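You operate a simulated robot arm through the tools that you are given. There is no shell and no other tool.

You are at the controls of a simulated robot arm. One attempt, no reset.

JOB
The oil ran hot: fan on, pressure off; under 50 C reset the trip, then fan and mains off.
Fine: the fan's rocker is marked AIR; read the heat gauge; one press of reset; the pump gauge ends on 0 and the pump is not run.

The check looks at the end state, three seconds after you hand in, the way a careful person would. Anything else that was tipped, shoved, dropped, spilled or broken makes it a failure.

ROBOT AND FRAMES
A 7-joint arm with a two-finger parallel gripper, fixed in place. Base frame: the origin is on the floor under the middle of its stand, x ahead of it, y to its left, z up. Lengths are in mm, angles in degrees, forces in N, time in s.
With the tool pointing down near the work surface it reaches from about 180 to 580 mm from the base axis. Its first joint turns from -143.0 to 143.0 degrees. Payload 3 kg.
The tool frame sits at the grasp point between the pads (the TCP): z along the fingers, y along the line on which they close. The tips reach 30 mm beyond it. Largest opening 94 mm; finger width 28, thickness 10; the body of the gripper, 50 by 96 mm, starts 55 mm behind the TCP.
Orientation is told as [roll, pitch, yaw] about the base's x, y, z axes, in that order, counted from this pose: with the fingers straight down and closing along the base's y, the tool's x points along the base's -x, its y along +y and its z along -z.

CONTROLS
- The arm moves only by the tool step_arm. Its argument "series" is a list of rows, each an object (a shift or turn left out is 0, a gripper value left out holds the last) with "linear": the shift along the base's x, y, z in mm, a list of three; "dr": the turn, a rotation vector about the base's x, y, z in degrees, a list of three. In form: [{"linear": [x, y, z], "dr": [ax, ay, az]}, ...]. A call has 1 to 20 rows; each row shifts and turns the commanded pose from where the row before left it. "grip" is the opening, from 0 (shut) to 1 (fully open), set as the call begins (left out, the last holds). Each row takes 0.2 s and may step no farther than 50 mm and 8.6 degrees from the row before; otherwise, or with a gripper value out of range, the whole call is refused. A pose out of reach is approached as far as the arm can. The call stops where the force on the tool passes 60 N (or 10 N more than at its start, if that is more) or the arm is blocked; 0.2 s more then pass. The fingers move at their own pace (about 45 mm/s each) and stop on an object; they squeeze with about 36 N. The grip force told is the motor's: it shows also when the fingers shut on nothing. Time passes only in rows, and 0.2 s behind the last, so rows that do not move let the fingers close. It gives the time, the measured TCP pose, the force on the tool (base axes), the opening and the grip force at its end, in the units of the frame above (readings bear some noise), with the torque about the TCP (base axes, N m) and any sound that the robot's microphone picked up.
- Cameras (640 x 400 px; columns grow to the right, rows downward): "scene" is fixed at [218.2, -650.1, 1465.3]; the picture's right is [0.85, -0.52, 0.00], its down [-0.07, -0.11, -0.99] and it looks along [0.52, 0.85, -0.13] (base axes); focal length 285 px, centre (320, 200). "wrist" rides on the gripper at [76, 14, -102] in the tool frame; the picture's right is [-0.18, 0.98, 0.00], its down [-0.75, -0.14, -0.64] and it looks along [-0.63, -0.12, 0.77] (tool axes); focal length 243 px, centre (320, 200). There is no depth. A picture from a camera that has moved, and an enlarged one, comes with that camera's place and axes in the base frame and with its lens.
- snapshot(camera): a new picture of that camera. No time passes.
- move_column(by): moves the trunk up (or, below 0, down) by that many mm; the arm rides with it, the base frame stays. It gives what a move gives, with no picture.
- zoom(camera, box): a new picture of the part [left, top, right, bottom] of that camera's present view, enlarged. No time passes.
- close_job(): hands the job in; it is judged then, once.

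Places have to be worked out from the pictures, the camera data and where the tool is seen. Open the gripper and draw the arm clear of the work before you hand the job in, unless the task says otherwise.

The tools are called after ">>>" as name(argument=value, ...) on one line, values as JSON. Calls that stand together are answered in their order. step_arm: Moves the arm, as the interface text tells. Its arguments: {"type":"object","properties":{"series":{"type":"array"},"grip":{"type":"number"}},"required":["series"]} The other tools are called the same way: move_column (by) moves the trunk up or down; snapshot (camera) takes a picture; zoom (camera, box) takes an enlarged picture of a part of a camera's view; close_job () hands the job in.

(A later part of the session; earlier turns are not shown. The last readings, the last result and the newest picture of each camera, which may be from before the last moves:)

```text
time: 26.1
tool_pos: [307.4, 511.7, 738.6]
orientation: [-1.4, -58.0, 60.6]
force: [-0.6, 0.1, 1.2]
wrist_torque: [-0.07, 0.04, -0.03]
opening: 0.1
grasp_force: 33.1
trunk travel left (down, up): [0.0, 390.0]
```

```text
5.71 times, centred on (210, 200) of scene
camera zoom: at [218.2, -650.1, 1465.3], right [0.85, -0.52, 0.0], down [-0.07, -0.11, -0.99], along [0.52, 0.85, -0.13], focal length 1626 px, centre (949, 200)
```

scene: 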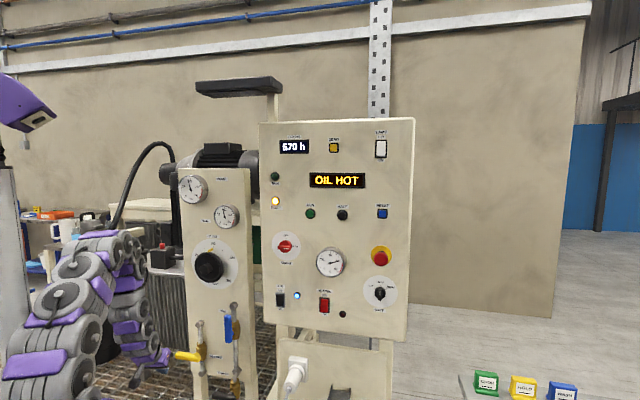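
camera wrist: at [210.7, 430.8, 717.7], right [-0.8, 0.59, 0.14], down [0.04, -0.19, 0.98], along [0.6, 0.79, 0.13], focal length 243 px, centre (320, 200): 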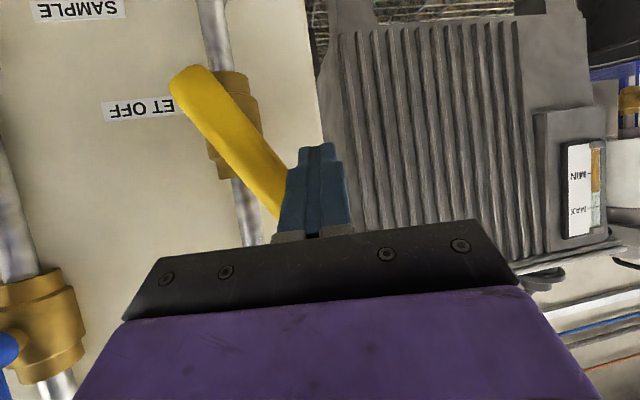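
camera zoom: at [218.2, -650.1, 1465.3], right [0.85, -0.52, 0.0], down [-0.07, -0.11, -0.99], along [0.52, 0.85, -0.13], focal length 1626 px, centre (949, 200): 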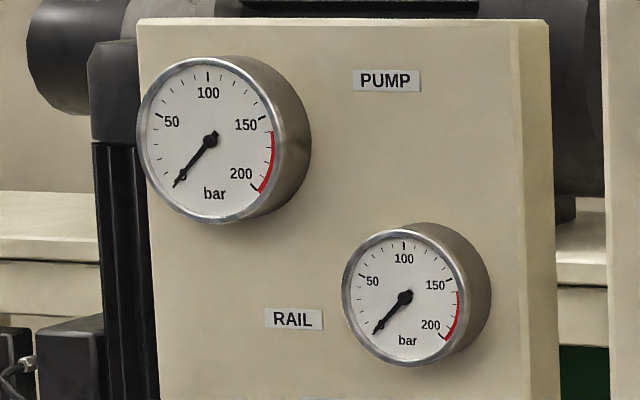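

Both the PUMP and RAIL gauges read 0. I nudge the lever a few mm further toward its stop so that it stands fully open.

>>> step_arm(series=[{"linear": [2.1, -2.1, 0.5]}, {"linear": [2.1, -2.1, 0.5]}, {"linear": [1.4, -1.4, 0]}])

>>> zoom(camera="scene", box=[140, 290, 260, 365])

>>> zoom(camera="scene", box=[300, 237, 360, 287])

```text
time: 26.9
tool_pos: [310.1, 509.9, 739.0]
orientation: [-1.6, -57.9, 60.9]
force: [-18.9, 19.2, -1.0]
wrist_torque: [0.5, 0.45, 0.56]
opening: 0.0
grasp_force: 33.2
trunk travel left (down, up): [0.0, 390.0]
```

```text
5.33 times, centred on (200, 328) of scene
camera zoom: at [218.2, -650.1, 1465.3], right [0.85, -0.52, 0.0], down [-0.07, -0.11, -0.99], along [0.52, 0.85, -0.13], focal length 1518 px, centre (960, -480)
```

zoom: 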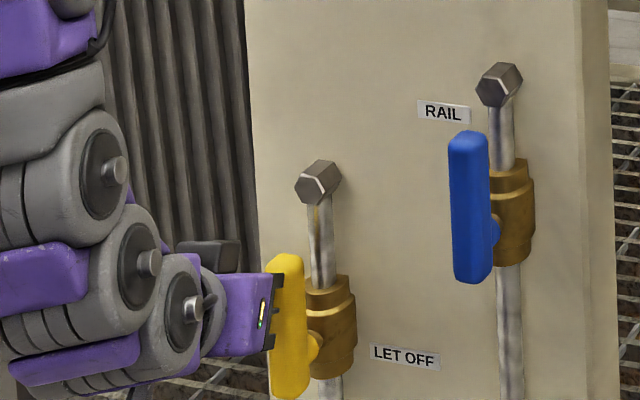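

```text
8.00 times, centred on (330, 262) of scene
camera zoom: at [218.2, -650.1, 1465.3], right [0.85, -0.52, 0.0], down [-0.07, -0.11, -0.99], along [0.52, 0.85, -0.13], focal length 2277 px, centre (240, -296)
```

zoom: 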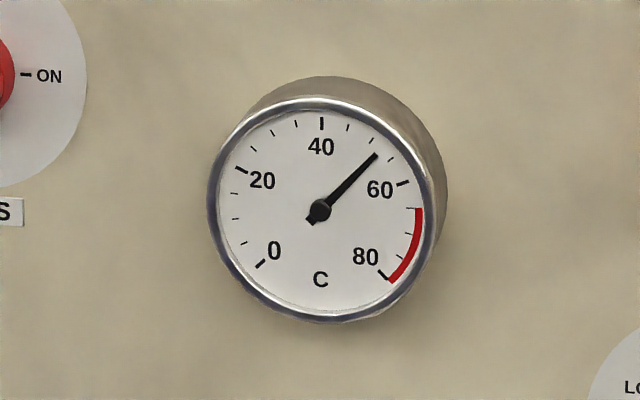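

The lever is against its stop and vertical, both pressures read 0, and the heat gauge shows about 51 C and falling. I pull off the lever to the left, back out, and lift clear.

>>> step_arm(series=[{"linear": [-7, 7, 0]}, {"linear": [-7, 7, 0]}, {"linear": [-20, -20, 0], "dr": [-4.3, 2.5, 0]}, {"linear": [-20, -20, 0], "dr": [-4.3, 2.5, 0]}, {"linear": [-20, -20, 0], "dr": [-4.3, 2.5, 0]}, {"linear": [5, -25, 35], "dr": [-4.3, 2.5, 0]}, {"linear": [5, -25, 35], "dr": [-4.3, 2.5, 0]}, {"linear": [5, -25, 35], "dr": [-4.3, 2.5, 0]}, {"linear": [5, -25, 35], "dr": [-4.3, 2.5, 0]}])

>>> snapshot(camera="scene")

>>> zoom(camera="scene", box=[160, 300, 260, 380])

>>> zoom(camera="scene", box=[300, 237, 360, 287])

```text
time: 28.9
tool_pos: [260.0, 358.0, 880.0]
orientation: [-1.0, -23.3, 60.3]
force: [0.0, 0.3, 0.4]
wrist_torque: [0.02, -0.02, -0.04]
opening: 0.2
grasp_force: 33.6
trunk travel left (down, up): [0.0, 390.0]
```

```text
taken
```

scene: 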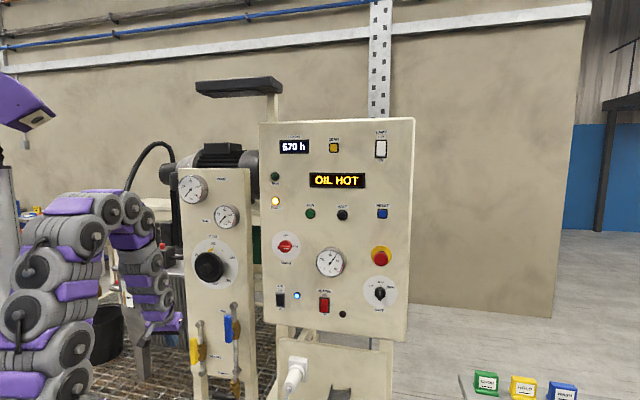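

```text
5.00 times, centred on (210, 340) of scene
camera zoom: at [218.2, -650.1, 1465.3], right [0.85, -0.52, 0.0], down [-0.07, -0.11, -0.99], along [0.52, 0.85, -0.13], focal length 1423 px, centre (870, -500)
```

zoom: 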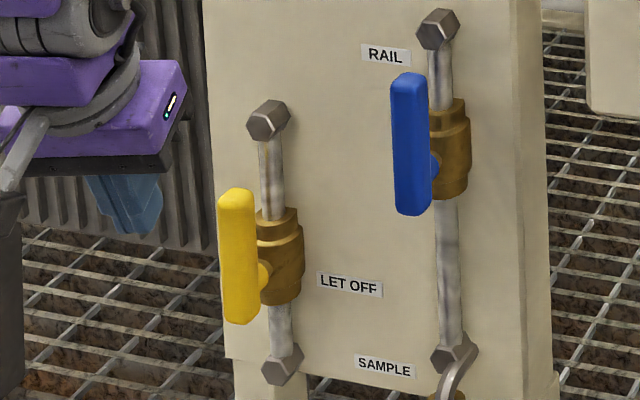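

```text
8.00 times, centred on (330, 262) of scene
camera zoom: at [218.2, -650.1, 1465.3], right [0.85, -0.52, 0.0], down [-0.07, -0.11, -0.99], along [0.52, 0.85, -0.13], focal length 2277 px, centre (240, -296)
```

zoom: 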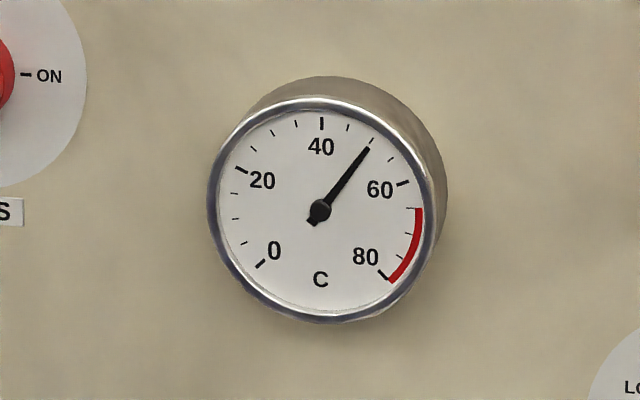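

The LET OFF lever stands fully open and the gauge is near 50 C. I swing the arm back right, in front of the main panel and clear of it.

>>> step_arm(series=[{"linear": [34.9, -24.7, 12], "dr": [0, 0, -4.4]}, {"linear": [32.7, -27.8, 12], "dr": [0, 0, -4.4]}, {"linear": [29.4, -31.6, 12], "dr": [0, 0, -4.4]}, {"linear": [27.2, -33.8, 12], "dr": [0, 0, -4.4]}, {"linear": [23.9, -36.6, 12], "dr": [0, 0, -4.4]}, {"linear": [21.3, -38.7, 12], "dr": [0, 0, -4.4]}, {"linear": [17.7, -40.8, 12], "dr": [0, 0, -4.4]}, {"linear": [13.8, -42.7, 12], "dr": [0, 0, -4.4]}])

>>> move_column(by=230)

>>> snapshot(camera="scene")

>>> snapshot(camera="wrist")

```text
time: 30.7
tool_pos: [461.6, 80.4, 974.9]
orientation: [-1.0, -23.2, 25.0]
force: [-0.4, -0.5, -0.8]
wrist_torque: [0.01, -0.02, -0.02]
opening: 0.0
grasp_force: 32.2
trunk travel left (down, up): [0.0, 390.0]
```

```text
time: 33.1
tool_pos: [461.9, 83.3, 1203.5]
orientation: [-1.0, -23.2, 25.0]
force: [0.3, 0.6, 1.0]
wrist_torque: [-0.03, 0.02, 0.02]
opening: 0.0
grasp_force: 33.1
trunk travel left (down, up): [-230.0, 160.0]
```

```text
taken
```

scene: 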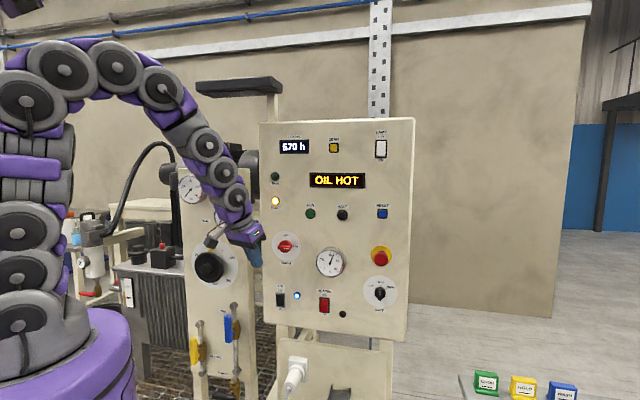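

```text
taken
camera wrist: at [354.9, 51.1, 1267.7], right [-0.26, 0.96, 0.06], down [0.45, 0.07, 0.89], along [0.85, 0.25, -0.45], focal length 243 px, centre (320, 200)
```

wrist: 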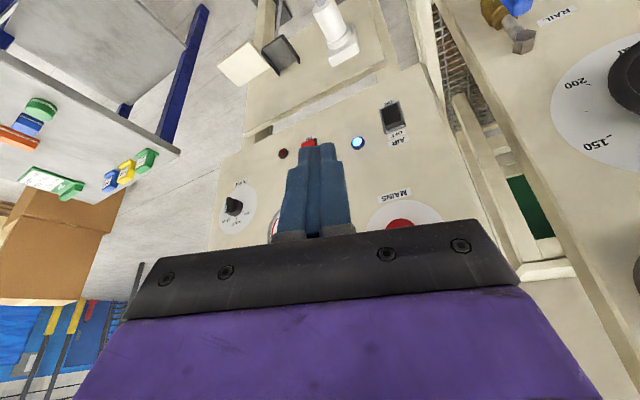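

Fan lamp on, tool at (462,83,1204). I extend toward RESET at about (858,15,1300), stopping about 120 mm short of the panel while pitching the tool up toward horizontal.

>>> step_arm(series=[{"linear": [34, -17.6, 10.8], "dr": [2.2, -4.7, 0.5]}, {"linear": [34, -17.6, 10.8], "dr": [2.2, -4.7, 0.5]}, {"linear": [34, -17.6, 10.8], "dr": [2.2, -4.7, 0.5]}, {"linear": [34, -17.6, 10.8], "dr": [2.2, -4.7, 0.5]}, {"linear": [34, -17.6, 10.8], "dr": [2.2, -4.7, 0.5]}, {"linear": [34, -17.6, 10.8], "dr": [2.2, -4.7, 0.5]}, {"linear": [34, -17.6, 10.8], "dr": [2.2, -4.7, 0.5]}, {"linear": [34, -17.6, 10.8], "dr": [2.2, -4.7, 0.5]}, {"linear": [34, -17.6, 10.8], "dr": [2.2, -4.7, 0.5]}])

>>> snapshot(camera="scene")

>>> snapshot(camera="wrist")

```text
time: 35.1
tool_pos: [771.0, -74.2, 1300.0]
orientation: [-6.3, -69.8, 33.9]
force: [0.5, 0.5, -0.2]
wrist_torque: [0.02, -0.01, -0.04]
opening: 0.0
grasp_force: 33.6
trunk travel left (down, up): [-230.0, 160.0]
```

```text
taken
```

scene: 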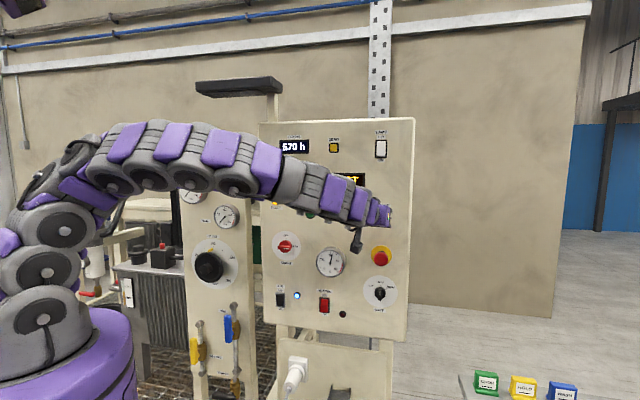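

```text
taken
camera wrist: at [657.6, -120.3, 1263.0], right [-0.41, 0.9, 0.14], down [-0.25, -0.26, 0.93], along [0.88, 0.35, 0.33], focal length 243 px, centre (320, 200)
```

wrist: 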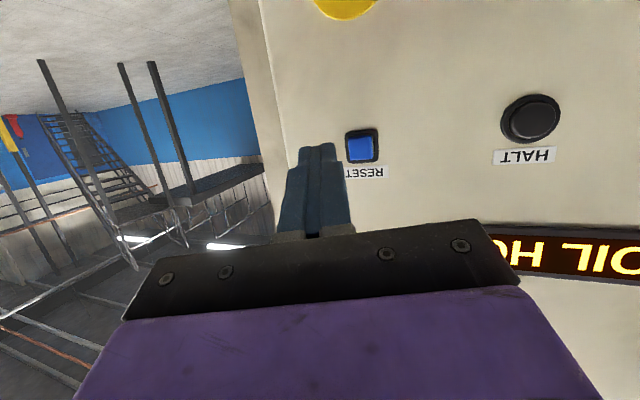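

Pose reached with RESET in view; it recomputes to e1≈599, z≈1297. Before pressing I check the heat gauge.

>>> zoom(camera="scene", box=[300, 237, 360, 287])

>>> zoom(camera="wrist", box=[270, 90, 430, 190])

>>> zoom(camera="scene", box=[300, 165, 430, 275])

```text
8.00 times, centred on (330, 262) of scene
camera zoom: at [218.2, -650.1, 1465.3], right [0.85, -0.52, 0.0], down [-0.07, -0.11, -0.99], along [0.52, 0.85, -0.13], focal length 2277 px, centre (240, -296)
```

zoom: 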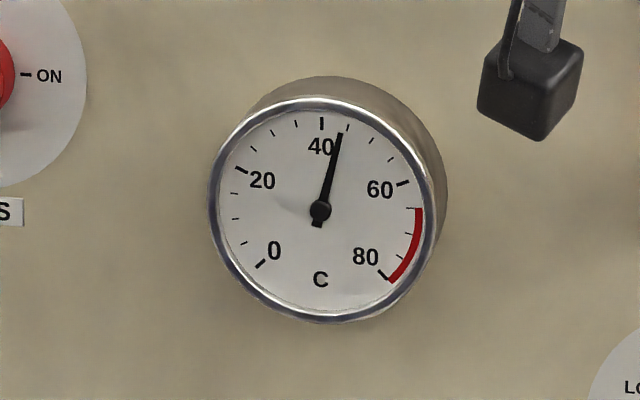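

```text
4.00 times, centred on (350, 140) of wrist
camera zoom: at [657.6, -120.3, 1263.0], right [-0.41, 0.9, 0.14], down [-0.25, -0.26, 0.93], along [0.88, 0.35, 0.33], focal length 970 px, centre (200, 440)
```

zoom: 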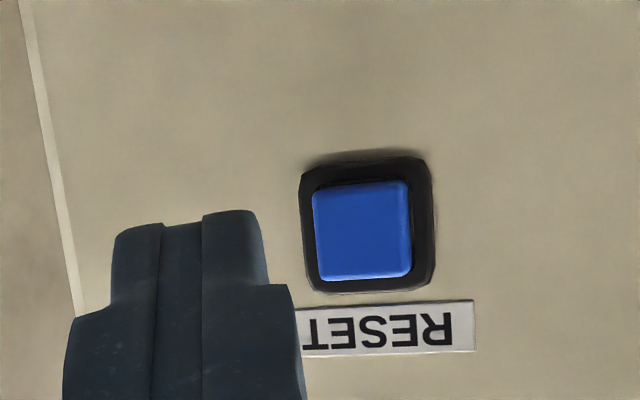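

```text
3.64 times, centred on (365, 220) of scene
camera zoom: at [218.2, -650.1, 1465.3], right [0.85, -0.52, 0.0], down [-0.07, -0.11, -0.99], along [0.52, 0.85, -0.13], focal length 1035 px, centre (156, 127)
```

zoom: 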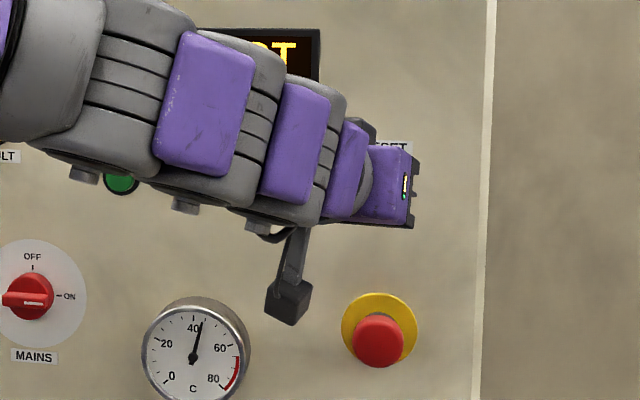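

The heat gauge reads about 43–44 C, well under 50. I approach RESET along the panel normal to about 18 mm away and recheck the alignment.

>>> step_arm(series=[{"linear": [14.6, 13.7, -2]}, {"linear": [14.5, 13.8, -2]}, {"linear": [14.1, 13.4, -1.5]}, {"linear": [0, 0, 0]}])

>>> snapshot(camera="wrist")

>>> zoom(camera="scene", box=[330, 180, 430, 245])

```text
time: 36.1
tool_pos: [810.2, -32.6, 1296.6]
orientation: [-6.1, -69.9, 33.8]
force: [-0.3, -0.1, 0.4]
wrist_torque: [0.01, -0.01, -0.01]
opening: 0.0
grasp_force: 33.3
trunk travel left (down, up): [-230.0, 160.0]
```

```text
taken
camera wrist: at [696.7, -79.7, 1259.3], right [-0.41, 0.9, 0.14], down [-0.25, -0.26, 0.93], along [0.88, 0.35, 0.33], focal length 243 px, centre (320, 200)
```

wrist: 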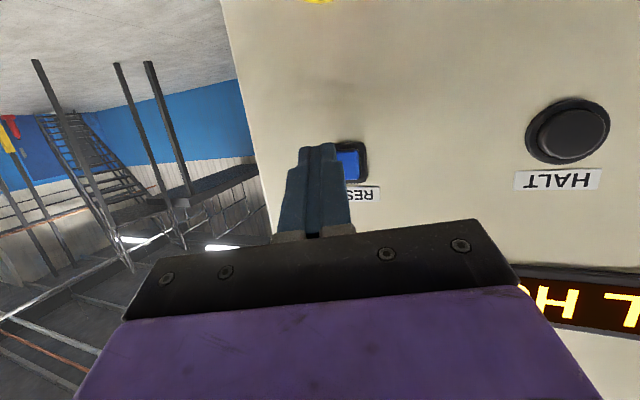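

```text
6.15 times, centred on (380, 212) of scene
camera zoom: at [218.2, -650.1, 1465.3], right [0.85, -0.52, 0.0], down [-0.07, -0.11, -0.99], along [0.52, 0.85, -0.13], focal length 1751 px, centre (-49, 123)
```

zoom: 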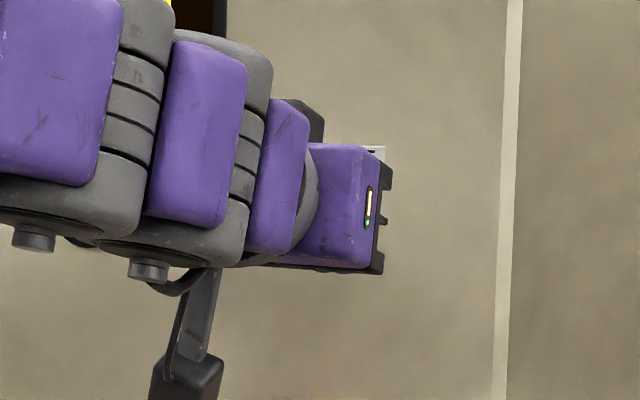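

Alignment is within 2 mm. I advance 15 mm more, then will press with fine steps.

>>> step_arm(series=[{"linear": [4.4, 3.0, -0.5]}, {"linear": [4.2, 2.9, -0.5]}, {"linear": [3.5, 3.5, 0]}, {"linear": [0, 0, 0]}])

>>> zoom(camera="wrist", box=[260, 110, 420, 210])

```text
time: 37.1
tool_pos: [821.4, -24.0, 1293.7]
orientation: [-6.0, -69.8, 33.7]
force: [-0.9, 0.0, -0.7]
wrist_torque: [0.02, 0.0, -0.02]
opening: 0.2
grasp_force: 33.2
trunk travel left (down, up): [-230.0, 160.0]
```

```text
4.00 times, centred on (340, 160) of wrist
camera zoom: at [708.2, -71.5, 1257.5], right [-0.41, 0.9, 0.14], down [-0.25, -0.26, 0.93], along [0.88, 0.35, 0.33], focal length 970 px, centre (240, 360)
```

zoom: 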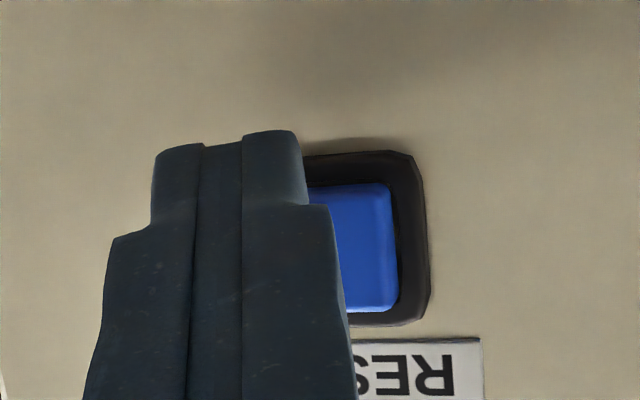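

The leading fingertip corner projects onto the button's centre. I press in 2 mm steps.

>>> step_arm(series=[{"linear": [1.4, 1.4, 0]}, {"linear": [1.4, 1.4, 0]}, {"linear": [1.4, 1.4, 0]}, {"linear": [1.4, 1.4, 0]}])

>>> zoom(camera="scene", box=[255, 160, 415, 260])

```text
time: 38.1
tool_pos: [828.7, -18.3, 1294.2]
orientation: [-6.0, -69.8, 33.8]
force: [0.0, -0.1, 0.3]
wrist_torque: [0.03, 0.01, 0.02]
opening: 0.3
grasp_force: 33.1
trunk travel left (down, up): [-230.0, 160.0]
```

```text
4.00 times, centred on (335, 210) of scene
camera zoom: at [218.2, -650.1, 1465.3], right [0.85, -0.52, 0.0], down [-0.07, -0.11, -0.99], along [0.52, 0.85, -0.13], focal length 1138 px, centre (260, 160)
```

zoom: 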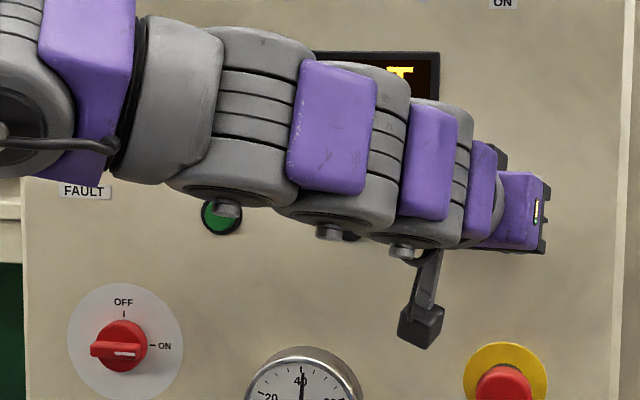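

No contact force yet; the corner is at about m=607.6. I continue in 1.5–2 mm steps.

>>> step_arm(series=[{"linear": [1.4, 1.4, 0]}, {"linear": [1.1, 1.1, 0]}])

>>> zoom(camera="wrist", box=[260, 110, 420, 210])

```text
time: 38.7
tool_pos: [831.1, -16.4, 1293.4]
orientation: [-6.0, -69.8, 33.7]
force: [0.0, -0.6, 0.5]
wrist_torque: [0.01, 0.0, 0.04]
opening: 0.0
grasp_force: 32.6
trunk travel left (down, up): [-230.0, 160.0]
```

```text
4.00 times, centred on (340, 160) of wrist
camera zoom: at [717.2, -63.3, 1257.2], right [-0.41, 0.9, 0.14], down [-0.25, -0.26, 0.93], along [0.88, 0.35, 0.33], focal length 970 px, centre (240, 360)
```

zoom: 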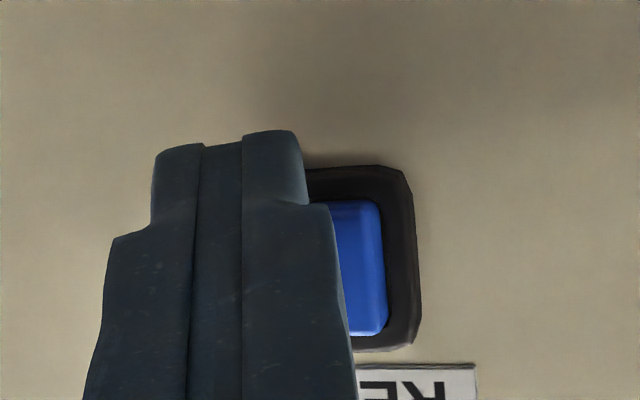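

Still no contact, and the button centre appears about 3 mm higher than the corner. I continue with small steps, rising slightly.

>>> step_arm(series=[{"linear": [1.1, 1.1, 1.5]}, {"linear": [1.1, 1.1, 1.5]}, {"linear": [1.1, 1.1, 0]}])

>>> zoom(camera="wrist", box=[260, 110, 420, 210])

>>> zoom(camera="scene", box=[255, 110, 415, 210])

```text
time: 39.5
tool_pos: [833.4, -14.0, 1297.5]
orientation: [-5.8, -69.9, 33.7]
force: [-2.1, -1.7, -0.8]
wrist_torque: [-0.04, -0.01, -0.01]
opening: 0.0
grasp_force: 32.8
trunk travel left (down, up): [-230.0, 160.0]
heard: click
```

```text
4.00 times, centred on (340, 160) of wrist
camera zoom: at [720.6, -60.4, 1260.1], right [-0.41, 0.9, 0.14], down [-0.25, -0.26, 0.93], along [0.88, 0.35, 0.33], focal length 970 px, centre (240, 360)
```

zoom: 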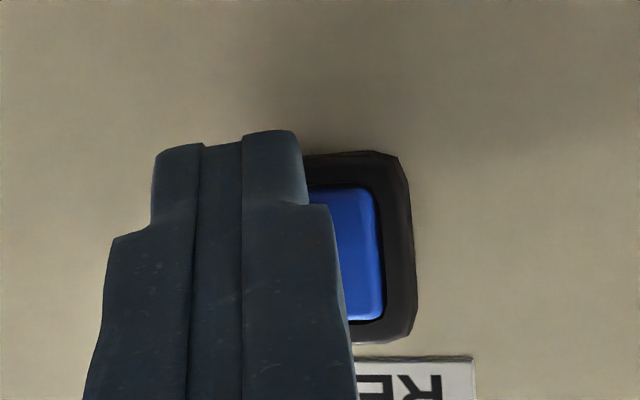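

```text
4.00 times, centred on (335, 160) of scene
camera zoom: at [218.2, -650.1, 1465.3], right [0.85, -0.52, 0.0], down [-0.07, -0.11, -0.99], along [0.52, 0.85, -0.13], focal length 1138 px, centre (260, 360)
```

zoom: 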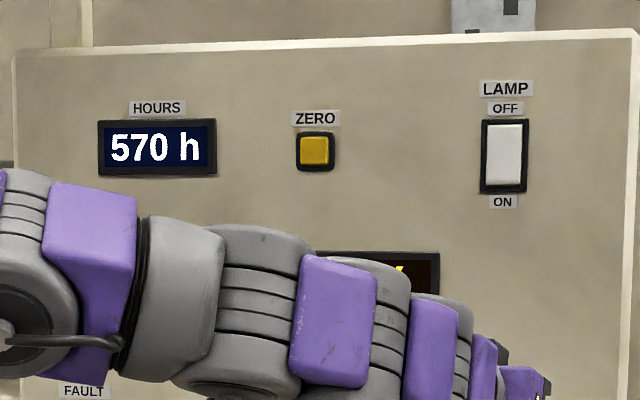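

A click was heard and the display seems to have changed. I retreat straight back without touching it again.

>>> step_arm(series=[{"linear": [-7, -7, 0]}, {"linear": [-15, -15, 0]}, {"linear": [-25, -25, 0]}, {"linear": [-30, -30, 0]}, {"linear": [-34, -5, 0]}])

>>> snapshot(camera="scene")

>>> snapshot(camera="wrist")

```text
time: 40.7
tool_pos: [719.2, -96.7, 1298.4]
orientation: [-5.9, -69.9, 33.9]
force: [-0.9, -0.4, 0.6]
wrist_torque: [0.0, 0.01, -0.01]
opening: 0.1
grasp_force: 33.4
trunk travel left (down, up): [-230.0, 160.0]
```

```text
taken
```

scene: 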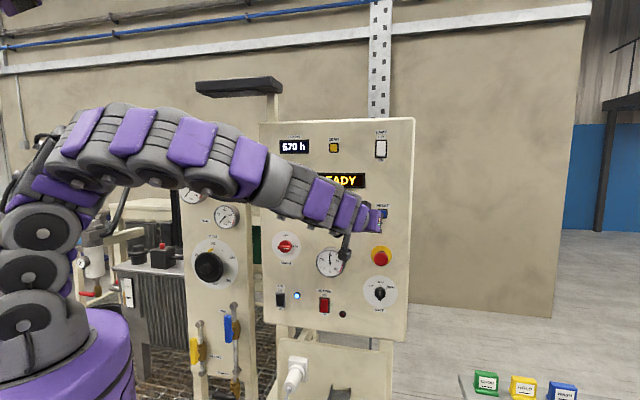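

```text
taken
camera wrist: at [605.5, -143.4, 1260.7], right [-0.41, 0.9, 0.14], down [-0.25, -0.26, 0.93], along [0.88, 0.35, 0.34], focal length 243 px, centre (320, 200)
```

wrist: 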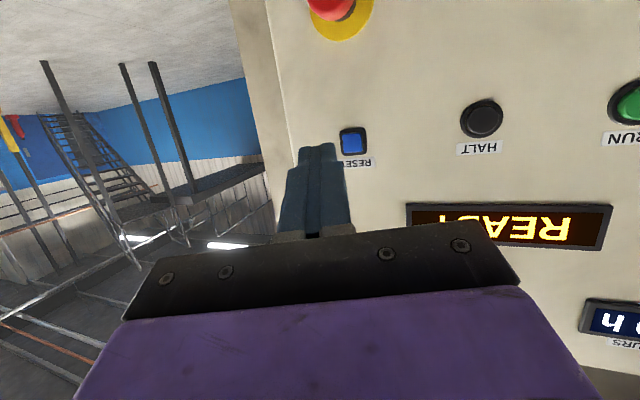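

The display reads READY: the trip is reset with one press. I retract along the reverse path and lower the trunk to go back to the AIR rocker.

>>> step_arm(series=[{"linear": [-28.6, 20, -10.5], "dr": [-2.2, 4.7, -0.5]}, {"linear": [-28.6, 20, -10.5], "dr": [-2.2, 4.7, -0.5]}, {"linear": [-28.6, 20, -10.5], "dr": [-2.2, 4.7, -0.5]}, {"linear": [-28.6, 20, -10.5], "dr": [-2.2, 4.7, -0.5]}, {"linear": [-28.6, 20, -10.5], "dr": [-2.2, 4.7, -0.5]}, {"linear": [-28.6, 20, -10.5], "dr": [-2.2, 4.7, -0.5]}, {"linear": [-28.6, 20, -10.5], "dr": [-2.2, 4.7, -0.5]}, {"linear": [-28.6, 20, -10.5], "dr": [-2.2, 4.7, -0.5]}, {"linear": [-28.6, 20, -10.5], "dr": [-2.2, 4.7, -0.5]}])

>>> move_column(by=-230)

>>> snapshot(camera="scene")

```text
time: 42.7
tool_pos: [464.0, 87.5, 1203.4]
orientation: [-1.2, -23.1, 25.1]
force: [0.6, 0.7, -0.7]
wrist_torque: [-0.05, 0.0, 0.0]
opening: 0.0
grasp_force: 33.0
trunk travel left (down, up): [-230.0, 160.0]
```

```text
time: 45.1
tool_pos: [464.1, 86.2, 973.9]
orientation: [-1.0, -23.1, 25.1]
force: [0.3, -1.1, 0.1]
wrist_torque: [0.0, 0.01, 0.01]
opening: 0.0
grasp_force: 33.1
trunk travel left (down, up): [0.0, 390.0]
```

```text
taken
```

scene: 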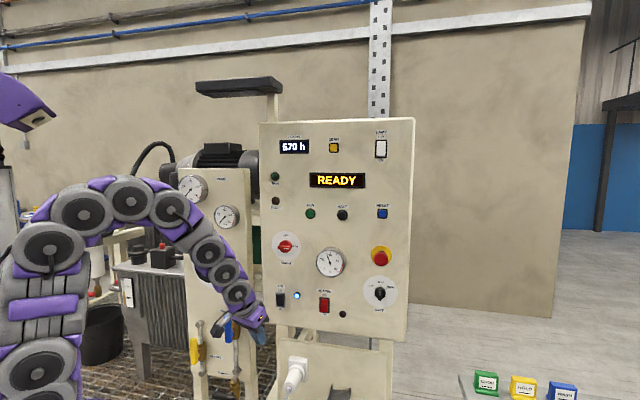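

The fault lamp is out and the display reads READY. I approach the AIR rocker again, this time aiming at its upper (OFF) half at z≈977.

>>> step_arm(series=[{"linear": [20, 26.9, 3], "dr": [0, 0, 6.3]}, {"linear": [20, 26.9, 3], "dr": [0, 0, 6.3]}, {"linear": [20, 26.9, 3], "dr": [0, 0, 6.3]}, {"linear": [20, 26.9, 3], "dr": [3.51, -3.63, 0]}, {"linear": [10, 13.4, 3], "dr": [3.51, -3.63, 0]}, {"linear": [10, 13.4, 0], "dr": [3.51, -3.63, 0]}, {"linear": [0, 0, 0], "dr": [3.51, -3.63, 0]}, {"linear": [0, 0, 0]}])

>>> snapshot(camera="wrist")

>>> zoom(camera="scene", box=[220, 250, 380, 350])

```text
time: 47.0
tool_pos: [564.9, 220.9, 989.4]
orientation: [-1.0, -43.4, 44.0]
force: [0.2, 0.2, -0.1]
wrist_torque: [-0.02, -0.03, -0.02]
opening: 0.1
grasp_force: 33.0
trunk travel left (down, up): [0.0, 390.0]
```

```text
taken
camera wrist: at [463.6, 144.1, 1010.2], right [-0.58, 0.81, 0.11], down [0.17, -0.02, 0.99], along [0.8, 0.59, -0.12], focal length 243 px, centre (320, 200)
```

wrist: 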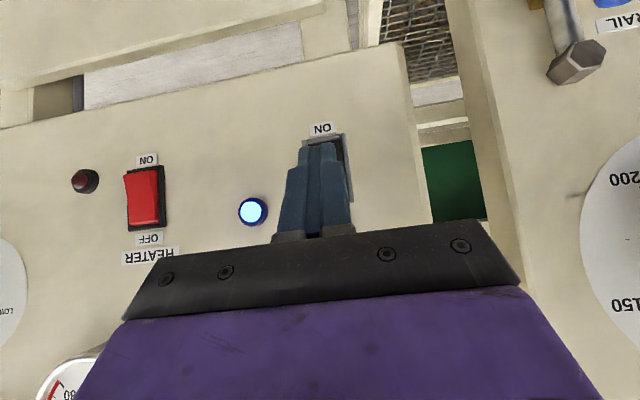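

```text
4.00 times, centred on (300, 300) of scene
camera zoom: at [218.2, -650.1, 1465.3], right [0.85, -0.52, 0.0], down [-0.07, -0.11, -0.99], along [0.52, 0.85, -0.13], focal length 1138 px, centre (400, -200)
```

zoom: 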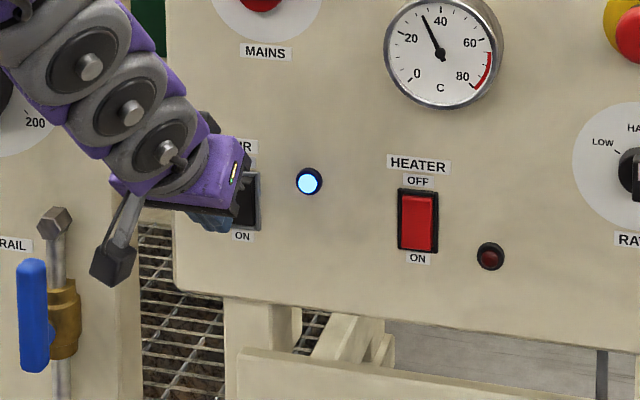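

Aligned with the upper half of the rocker. I advance and press in fine steps.

>>> step_arm(series=[{"linear": [5, 5, 0]}, {"linear": [5, 5, 0]}, {"linear": [3.5, 3.5, 0]}, {"linear": [1.4, 1.4, 0]}, {"linear": [1.4, 1.4, 0]}])

>>> zoom(camera="scene", box=[220, 250, 380, 350])

```text
time: 48.1
tool_pos: [582.0, 237.2, 989.9]
orientation: [-1.1, -43.4, 44.1]
force: [-1.2, -0.9, 0.9]
wrist_torque: [0.01, 0.02, 0.04]
opening: 0.0
grasp_force: 33.3
trunk travel left (down, up): [0.0, 390.0]
```

```text
4.00 times, centred on (300, 300) of scene
camera zoom: at [218.2, -650.1, 1465.3], right [0.85, -0.52, 0.0], down [-0.07, -0.11, -0.99], along [0.52, 0.85, -0.13], focal length 1138 px, centre (400, -200)
```

zoom: 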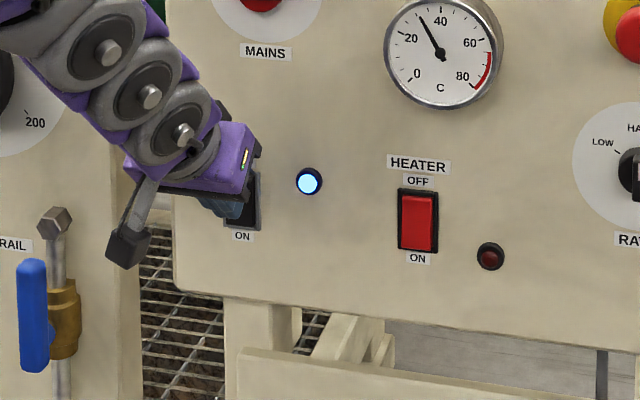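

Contact is only just beginning and the fan lamp is still lit. I go a few mm further.

>>> step_arm(series=[{"linear": [1.4, 1.4, 0]}, {"linear": [1.4, 1.4, 0]}])

>>> zoom(camera="scene", box=[220, 250, 380, 350])

```text
time: 48.8
tool_pos: [581.8, 238.1, 989.0]
orientation: [-0.9, -43.4, 43.9]
force: [-11.0, -5.6, 0.1]
wrist_torque: [-0.05, 0.12, 0.17]
opening: 0.0
grasp_force: 33.1
trunk travel left (down, up): [0.0, 390.0]
```

```text
4.00 times, centred on (300, 300) of scene
camera zoom: at [218.2, -650.1, 1465.3], right [0.85, -0.52, 0.0], down [-0.07, -0.11, -0.99], along [0.52, 0.85, -0.13], focal length 1138 px, centre (400, -200)
```

zoom: 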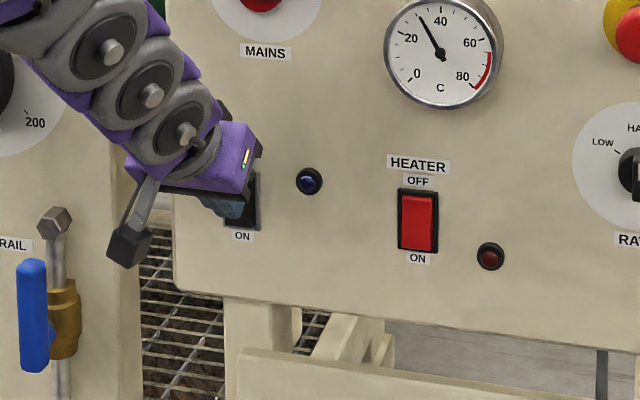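

The fan lamp is out, so AIR is off. I back away and rise in front of the MAINS knob, pitching the tool toward horizontal.

>>> step_arm(series=[{"linear": [-5, -5, 0]}, {"linear": [-15, -15, 0]}, {"linear": [-25, -25, 0]}, {"linear": [-27, -27, 0]}, {"linear": [2.5, -2.8, 30], "dr": [4.3, -4.46, 0]}, {"linear": [2.5, -2.8, 30], "dr": [4.3, -4.46, 0]}, {"linear": [2.5, -2.8, 30], "dr": [4.3, -4.46, 0]}, {"linear": [2.5, -2.8, 30], "dr": [4.3, -4.46, 0]}, {"linear": [2.5, -2.8, 30], "dr": [4.3, -4.46, 0]}, {"linear": [2.5, -2.8, 30], "dr": [4.3, -4.46, 0]}])

>>> snapshot(camera="wrist")

>>> snapshot(camera="scene")

```text
time: 51.0
tool_pos: [527.8, 150.0, 1168.2]
orientation: [-0.7, -80.8, 43.8]
force: [1.3, -0.3, -0.4]
wrist_torque: [0.03, 0.04, 0.0]
opening: 0.1
grasp_force: 32.7
trunk travel left (down, up): [0.0, 390.0]
```

```text
taken
camera wrist: at [435.3, 82.6, 1109.8], right [-0.65, 0.74, 0.18], down [-0.28, -0.45, 0.85], along [0.71, 0.5, 0.5], focal length 243 px, centre (320, 200)
```

wrist: 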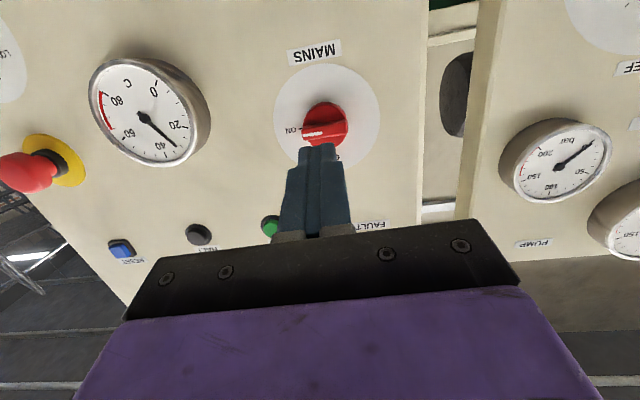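

```text
taken
```

scene: 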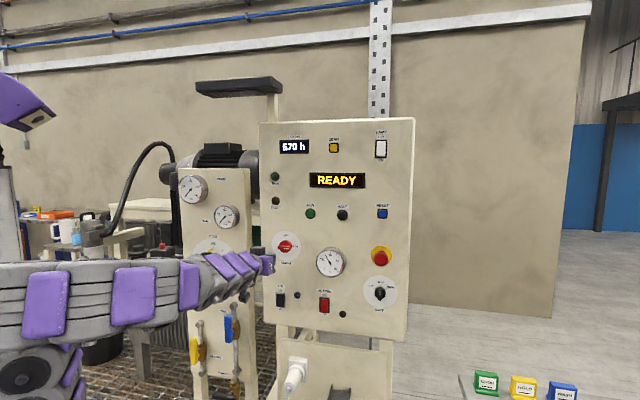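

The tool is almost horizontal in front of MAINS. I zoom in on the knob to find the bar's exact position and shape.

>>> zoom(camera="wrist", box=[250, 50, 410, 150])

>>> zoom(camera="scene", box=[255, 220, 319, 260])

```text
4.00 times, centred on (330, 100) of wrist
camera zoom: at [435.3, 82.6, 1109.8], right [-0.65, 0.74, 0.18], down [-0.28, -0.45, 0.85], along [0.71, 0.5, 0.5], focal length 970 px, centre (280, 600)
```

zoom: 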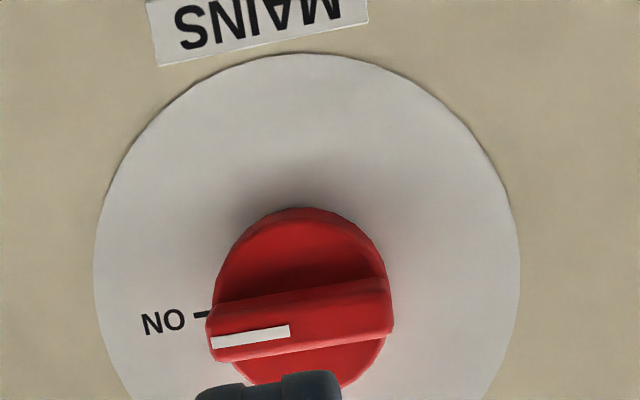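

```text
10.00 times, centred on (287, 240) of scene
camera zoom: at [218.2, -650.1, 1465.3], right [0.85, -0.52, 0.0], down [-0.07, -0.11, -0.99], along [0.52, 0.85, -0.13], focal length 2846 px, centre (650, -200)
```

zoom: 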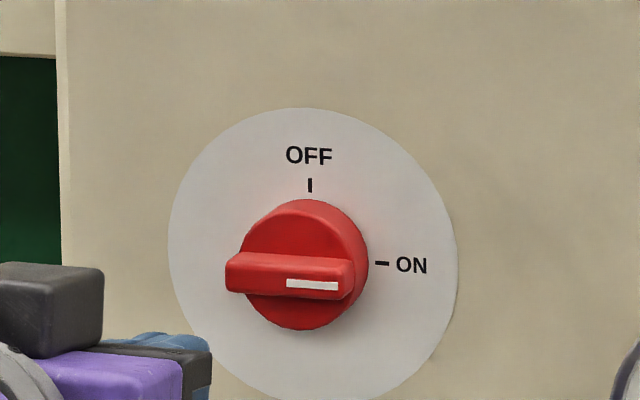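

The MAINS bar's front centre triangulates to about (610,227,1169), on the axis at e1≈270, z≈1168, and the bar is horizontal. I level the tool onto the panel normal, then roll it 90° so the fingers close vertically, opening them partway.

>>> step_arm(series=[{"dr": [3.1, -3.2, 0.6]}, {"dr": [3.1, -3.2, 0.6]}, {"dr": [0, 0, 0]}], grip=0.5)

```text
time: 51.8
tool_pos: [526.1, 151.6, 1168.3]
orientation: [-8.2, -89.4, 52.5]
force: [0.3, 0.5, -0.4]
wrist_torque: [0.01, 0.02, -0.01]
opening: 47.1
grasp_force: 0.1
trunk travel left (down, up): [0.0, 390.0]
```

The tool is level (pitch -89.4, heading about 44°). Now I roll 90° about the panel normal.

>>> step_arm(series=[{"dr": [5.8, 5.8, 0]}, {"dr": [5.8, 5.8, 0]}, {"dr": [5.8, 5.8, 0]}, {"dr": [5.8, 5.8, 0]}, {"dr": [5.8, 5.8, 0]}, {"dr": [5.8, 5.8, 0]}, {"dr": [5.8, 5.8, 0]}, {"dr": [5.8, 5.8, 0]}, {"dr": [5.8, 5.8, 0]}, {"dr": [5.8, 5.8, 0]}, {"dr": [5.8, 5.8, 0]}, {"dr": [0, 0, 0]}])

>>> snapshot(camera="wrist")

>>> zoom(camera="scene", box=[200, 200, 360, 300])

```text
time: 54.4
tool_pos: [527.3, 149.0, 1169.8]
orientation: [89.1, 0.3, -44.4]
force: [0.1, 0.6, 0.8]
wrist_torque: [0.01, -0.02, 0.03]
opening: 46.9
grasp_force: 0.1
trunk travel left (down, up): [0.0, 390.0]
```

```text
taken
camera wrist: at [402.0, 129.6, 1184.7], right [0.15, -0.12, 0.98], down [0.08, -0.99, -0.13], along [0.99, 0.1, -0.13], focal length 243 px, centre (320, 200)
```

wrist: 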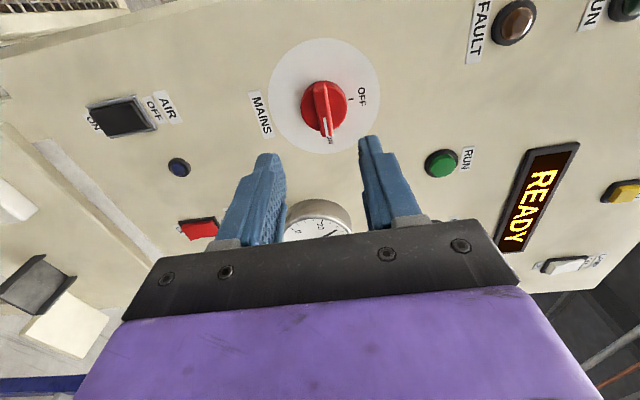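

```text
4.00 times, centred on (280, 250) of scene
camera zoom: at [218.2, -650.1, 1465.3], right [0.85, -0.52, 0.0], down [-0.07, -0.11, -0.99], along [0.52, 0.85, -0.13], focal length 1138 px, centre (480, 0)
```

zoom: 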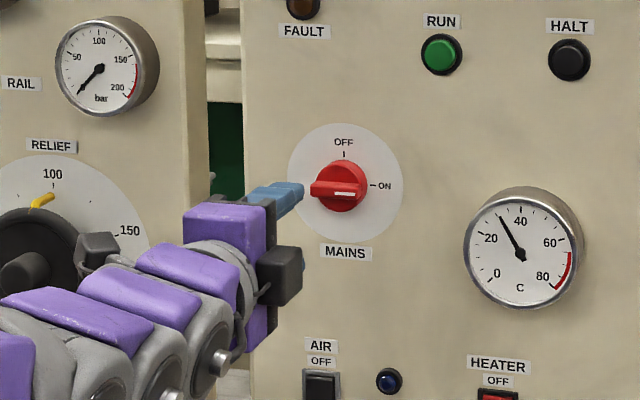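

The fingers now straddle vertically. I zoom the wrist view to check that the bar lies midway between them.

>>> zoom(camera="wrist", box=[240, 30, 400, 180])

```text
2.67 times, centred on (320, 105) of wrist
camera zoom: at [402.0, 129.6, 1184.7], right [0.15, -0.12, 0.98], down [0.08, -0.99, -0.13], along [0.99, 0.1, -0.13], focal length 647 px, centre (320, 453)
```

zoom: 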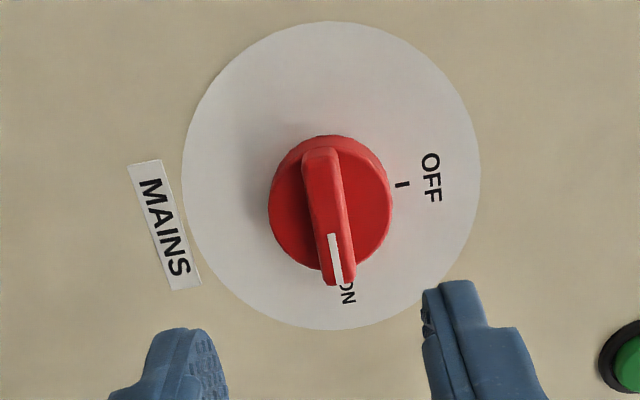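

The bar is centred vertically (z≈1170) and the knob axis is at e1≈269.5. I advance along the normal so the fingertips stop just short of the bar, shifting 2 mm right.

>>> step_arm(series=[{"linear": [18.4, 15.6, 0]}, {"linear": [17, 17, 0]}, {"linear": [17, 17, 0]}, {"linear": [0, 0, 0]}])

>>> snapshot(camera="wrist")

>>> zoom(camera="scene", box=[240, 220, 340, 282])

```text
time: 55.4
tool_pos: [579.7, 200.2, 1169.0]
orientation: [89.1, 0.1, -44.5]
force: [-0.1, -0.5, -0.4]
wrist_torque: [0.03, -0.02, 0.01]
opening: 46.8
grasp_force: 0.0
trunk travel left (down, up): [0.0, 390.0]
```

```text
taken
camera wrist: at [454.6, 180.1, 1184.6], right [0.14, -0.12, 0.98], down [0.08, -0.99, -0.13], along [0.99, 0.1, -0.13], focal length 243 px, centre (320, 200)
```

wrist: 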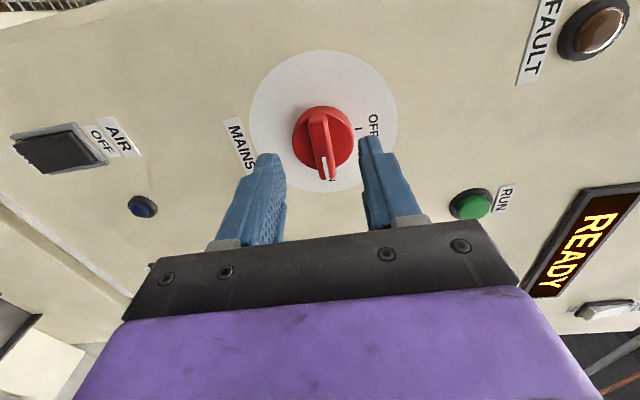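

```text
6.40 times, centred on (290, 251) of scene
camera zoom: at [218.2, -650.1, 1465.3], right [0.85, -0.52, 0.0], down [-0.07, -0.11, -0.99], along [0.52, 0.85, -0.13], focal length 1821 px, centre (512, -126)
```

zoom: 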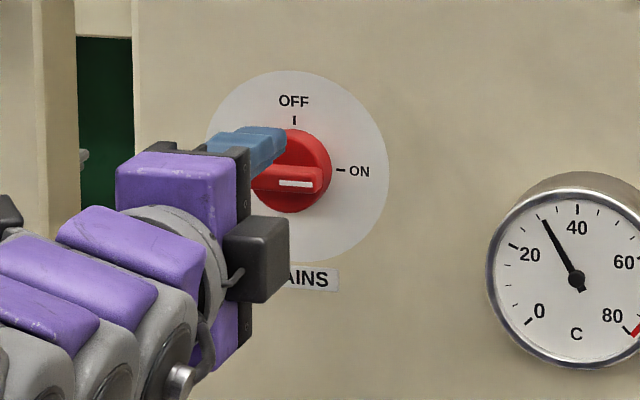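

The bar is centred between the fingers and the tips are about 10 mm short of it. I advance 20 mm so the pads straddle the bar.

>>> step_arm(series=[{"linear": [4.2, 2.8, 0]}, {"linear": [3.5, 3.5, 0]}, {"linear": [3.5, 3.5, 0]}, {"linear": [2.8, 2.8, 0]}, {"linear": [0, 0, 0]}])

>>> zoom(camera="wrist", box=[220, 60, 420, 260])

>>> zoom(camera="scene", box=[240, 220, 340, 282])

```text
time: 56.5
tool_pos: [592.8, 211.7, 1169.2]
orientation: [89.1, 0.2, -44.6]
force: [0.3, -0.4, 1.4]
wrist_torque: [0.0, 0.02, 0.0]
opening: 47.2
grasp_force: 0.0
trunk travel left (down, up): [0.0, 390.0]
```

```text
2.00 times, centred on (320, 160) of wrist
camera zoom: at [468.1, 191.7, 1184.4], right [0.14, -0.12, 0.98], down [0.08, -0.99, -0.13], along [0.99, 0.1, -0.13], focal length 485 px, centre (320, 280)
```

zoom: 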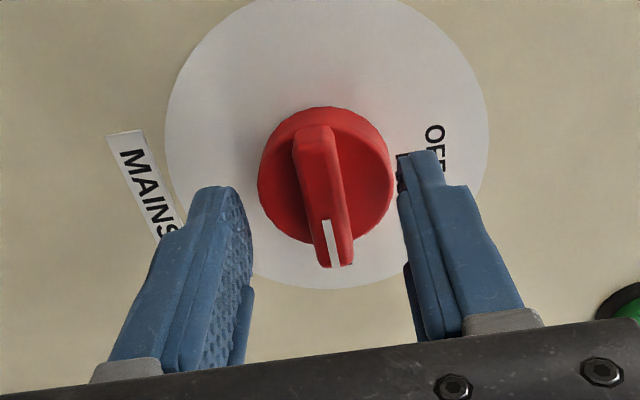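

```text
6.40 times, centred on (290, 251) of scene
camera zoom: at [218.2, -650.1, 1465.3], right [0.85, -0.52, 0.0], down [-0.07, -0.11, -0.99], along [0.52, 0.85, -0.13], focal length 1821 px, centre (512, -126)
```

zoom: 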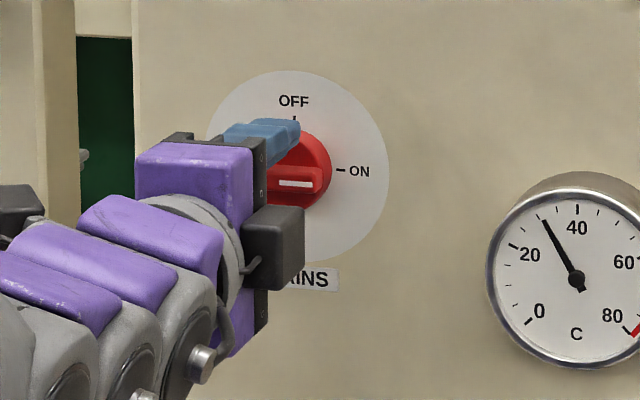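

The pads straddle the bar by about 7 mm with no contact force. I go 3 mm deeper, then close the gripper on the bar.

>>> step_arm(series=[{"linear": [2.1, 2.1, 0]}, {"linear": [0, 0, 0]}])

>>> step_arm(series=[{"linear": [0, 0, 0]}, {"linear": [0, 0, 0]}, {"linear": [0, 0, 0]}, {"linear": [0, 0, 0]}, {"linear": [0, 0, 0]}], grip=0)

>>> zoom(camera="wrist", box=[220, 60, 420, 260])

```text
time: 57.1
tool_pos: [595.9, 214.2, 1169.2]
orientation: [89.2, 0.2, -44.5]
force: [0.1, -0.4, -0.5]
wrist_torque: [-0.01, 0.04, -0.01]
opening: 46.9
grasp_force: 0.0
trunk travel left (down, up): [0.0, 390.0]
```

```text
time: 58.4
tool_pos: [595.9, 214.6, 1171.1]
orientation: [89.3, 0.0, -44.7]
force: [8.9, 3.8, 17.3]
wrist_torque: [0.57, -0.71, 0.16]
opening: 11.9
grasp_force: 44.9
trunk travel left (down, up): [0.0, 390.0]
```

```text
2.00 times, centred on (320, 160) of wrist
camera zoom: at [470.1, 194.0, 1185.5], right [0.14, -0.12, 0.98], down [0.08, -0.99, -0.13], along [0.99, 0.1, -0.13], focal length 485 px, centre (320, 280)
```

zoom: 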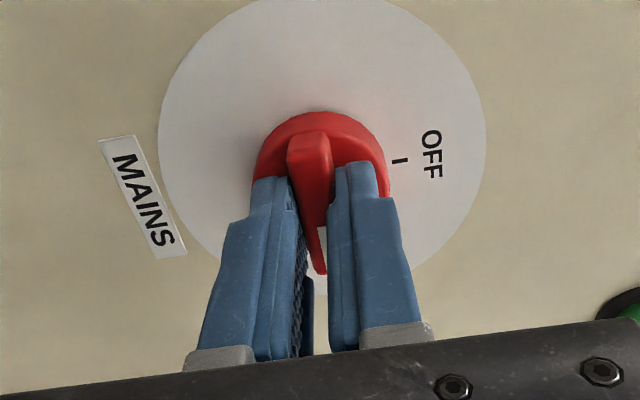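

The bar is gripped (opening 11.9 mm), with a 17 N upward pull showing the bar is about 1.5–2 mm above the TCP. I shift up to relieve that, then begin turning counter-clockwise.

>>> step_arm(series=[{"linear": [0, 0, 1.5]}, {"linear": [0, 0, 0]}])

>>> step_arm(series=[{"dr": [-4.2, -4.2, 0]}, {"dr": [-4.2, -4.2, 0]}, {"dr": [-4.2, -4.2, 0]}])

>>> zoom(camera="wrist", box=[220, 60, 420, 260])

```text
time: 59.0
tool_pos: [595.6, 214.4, 1169.9]
orientation: [89.0, 0.1, -44.6]
force: [3.5, 1.2, 7.4]
wrist_torque: [0.39, -0.6, -1.31]
opening: 11.9
grasp_force: 45.2
trunk travel left (down, up): [0.0, 390.0]
```

```text
time: 59.8
tool_pos: [595.1, 214.6, 1170.1]
orientation: [89.0, -17.6, -44.5]
force: [3.1, -0.5, 0.4]
wrist_torque: [0.52, -0.54, -0.43]
opening: 12.0
grasp_force: 45.0
trunk travel left (down, up): [0.0, 390.0]
```

```text
2.00 times, centred on (320, 160) of wrist
camera zoom: at [469.1, 194.8, 1162.1], right [-0.07, 0.1, 0.99], down [0.09, -0.99, 0.11], along [0.99, 0.1, 0.06], focal length 485 px, centre (320, 280)
```

zoom: 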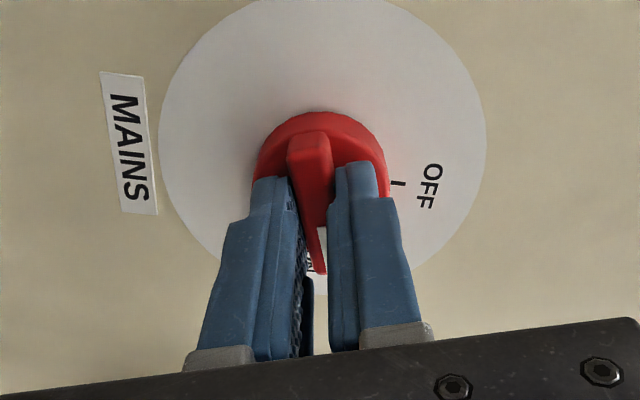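

The knob turns with the gripper at low force. I continue counter-clockwise.

>>> step_arm(series=[{"dr": [-4.2, -4.2, 0]}, {"dr": [-4.2, -4.2, 0]}, {"dr": [-4.2, -4.2, 0]}, {"dr": [-4.2, -4.2, 0]}, {"dr": [-4.2, -4.2, 0]}])

>>> zoom(camera="wrist", box=[220, 60, 420, 260])

```text
time: 61.0
tool_pos: [596.1, 214.7, 1169.6]
orientation: [88.5, -47.5, -44.1]
force: [-6.2, -3.6, -7.1]
wrist_torque: [-0.13, 0.1, 0.77]
opening: 12.2
grasp_force: 45.2
trunk travel left (down, up): [0.0, 390.0]
```

```text
2.00 times, centred on (320, 160) of wrist
camera zoom: at [478.9, 184.9, 1124.9], right [-0.41, 0.44, 0.8], down [-0.02, -0.88, 0.47], along [0.91, 0.18, 0.37], focal length 485 px, centre (320, 280)
```

zoom: 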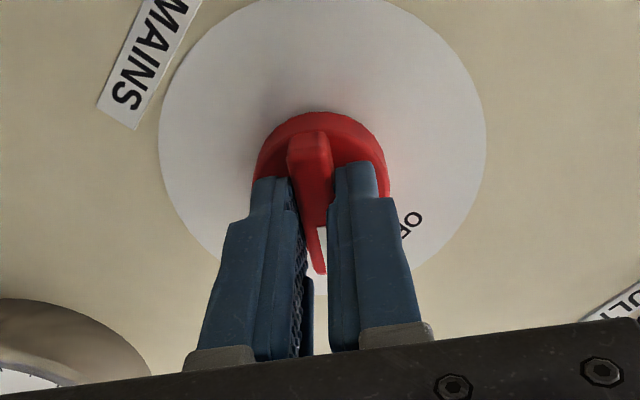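

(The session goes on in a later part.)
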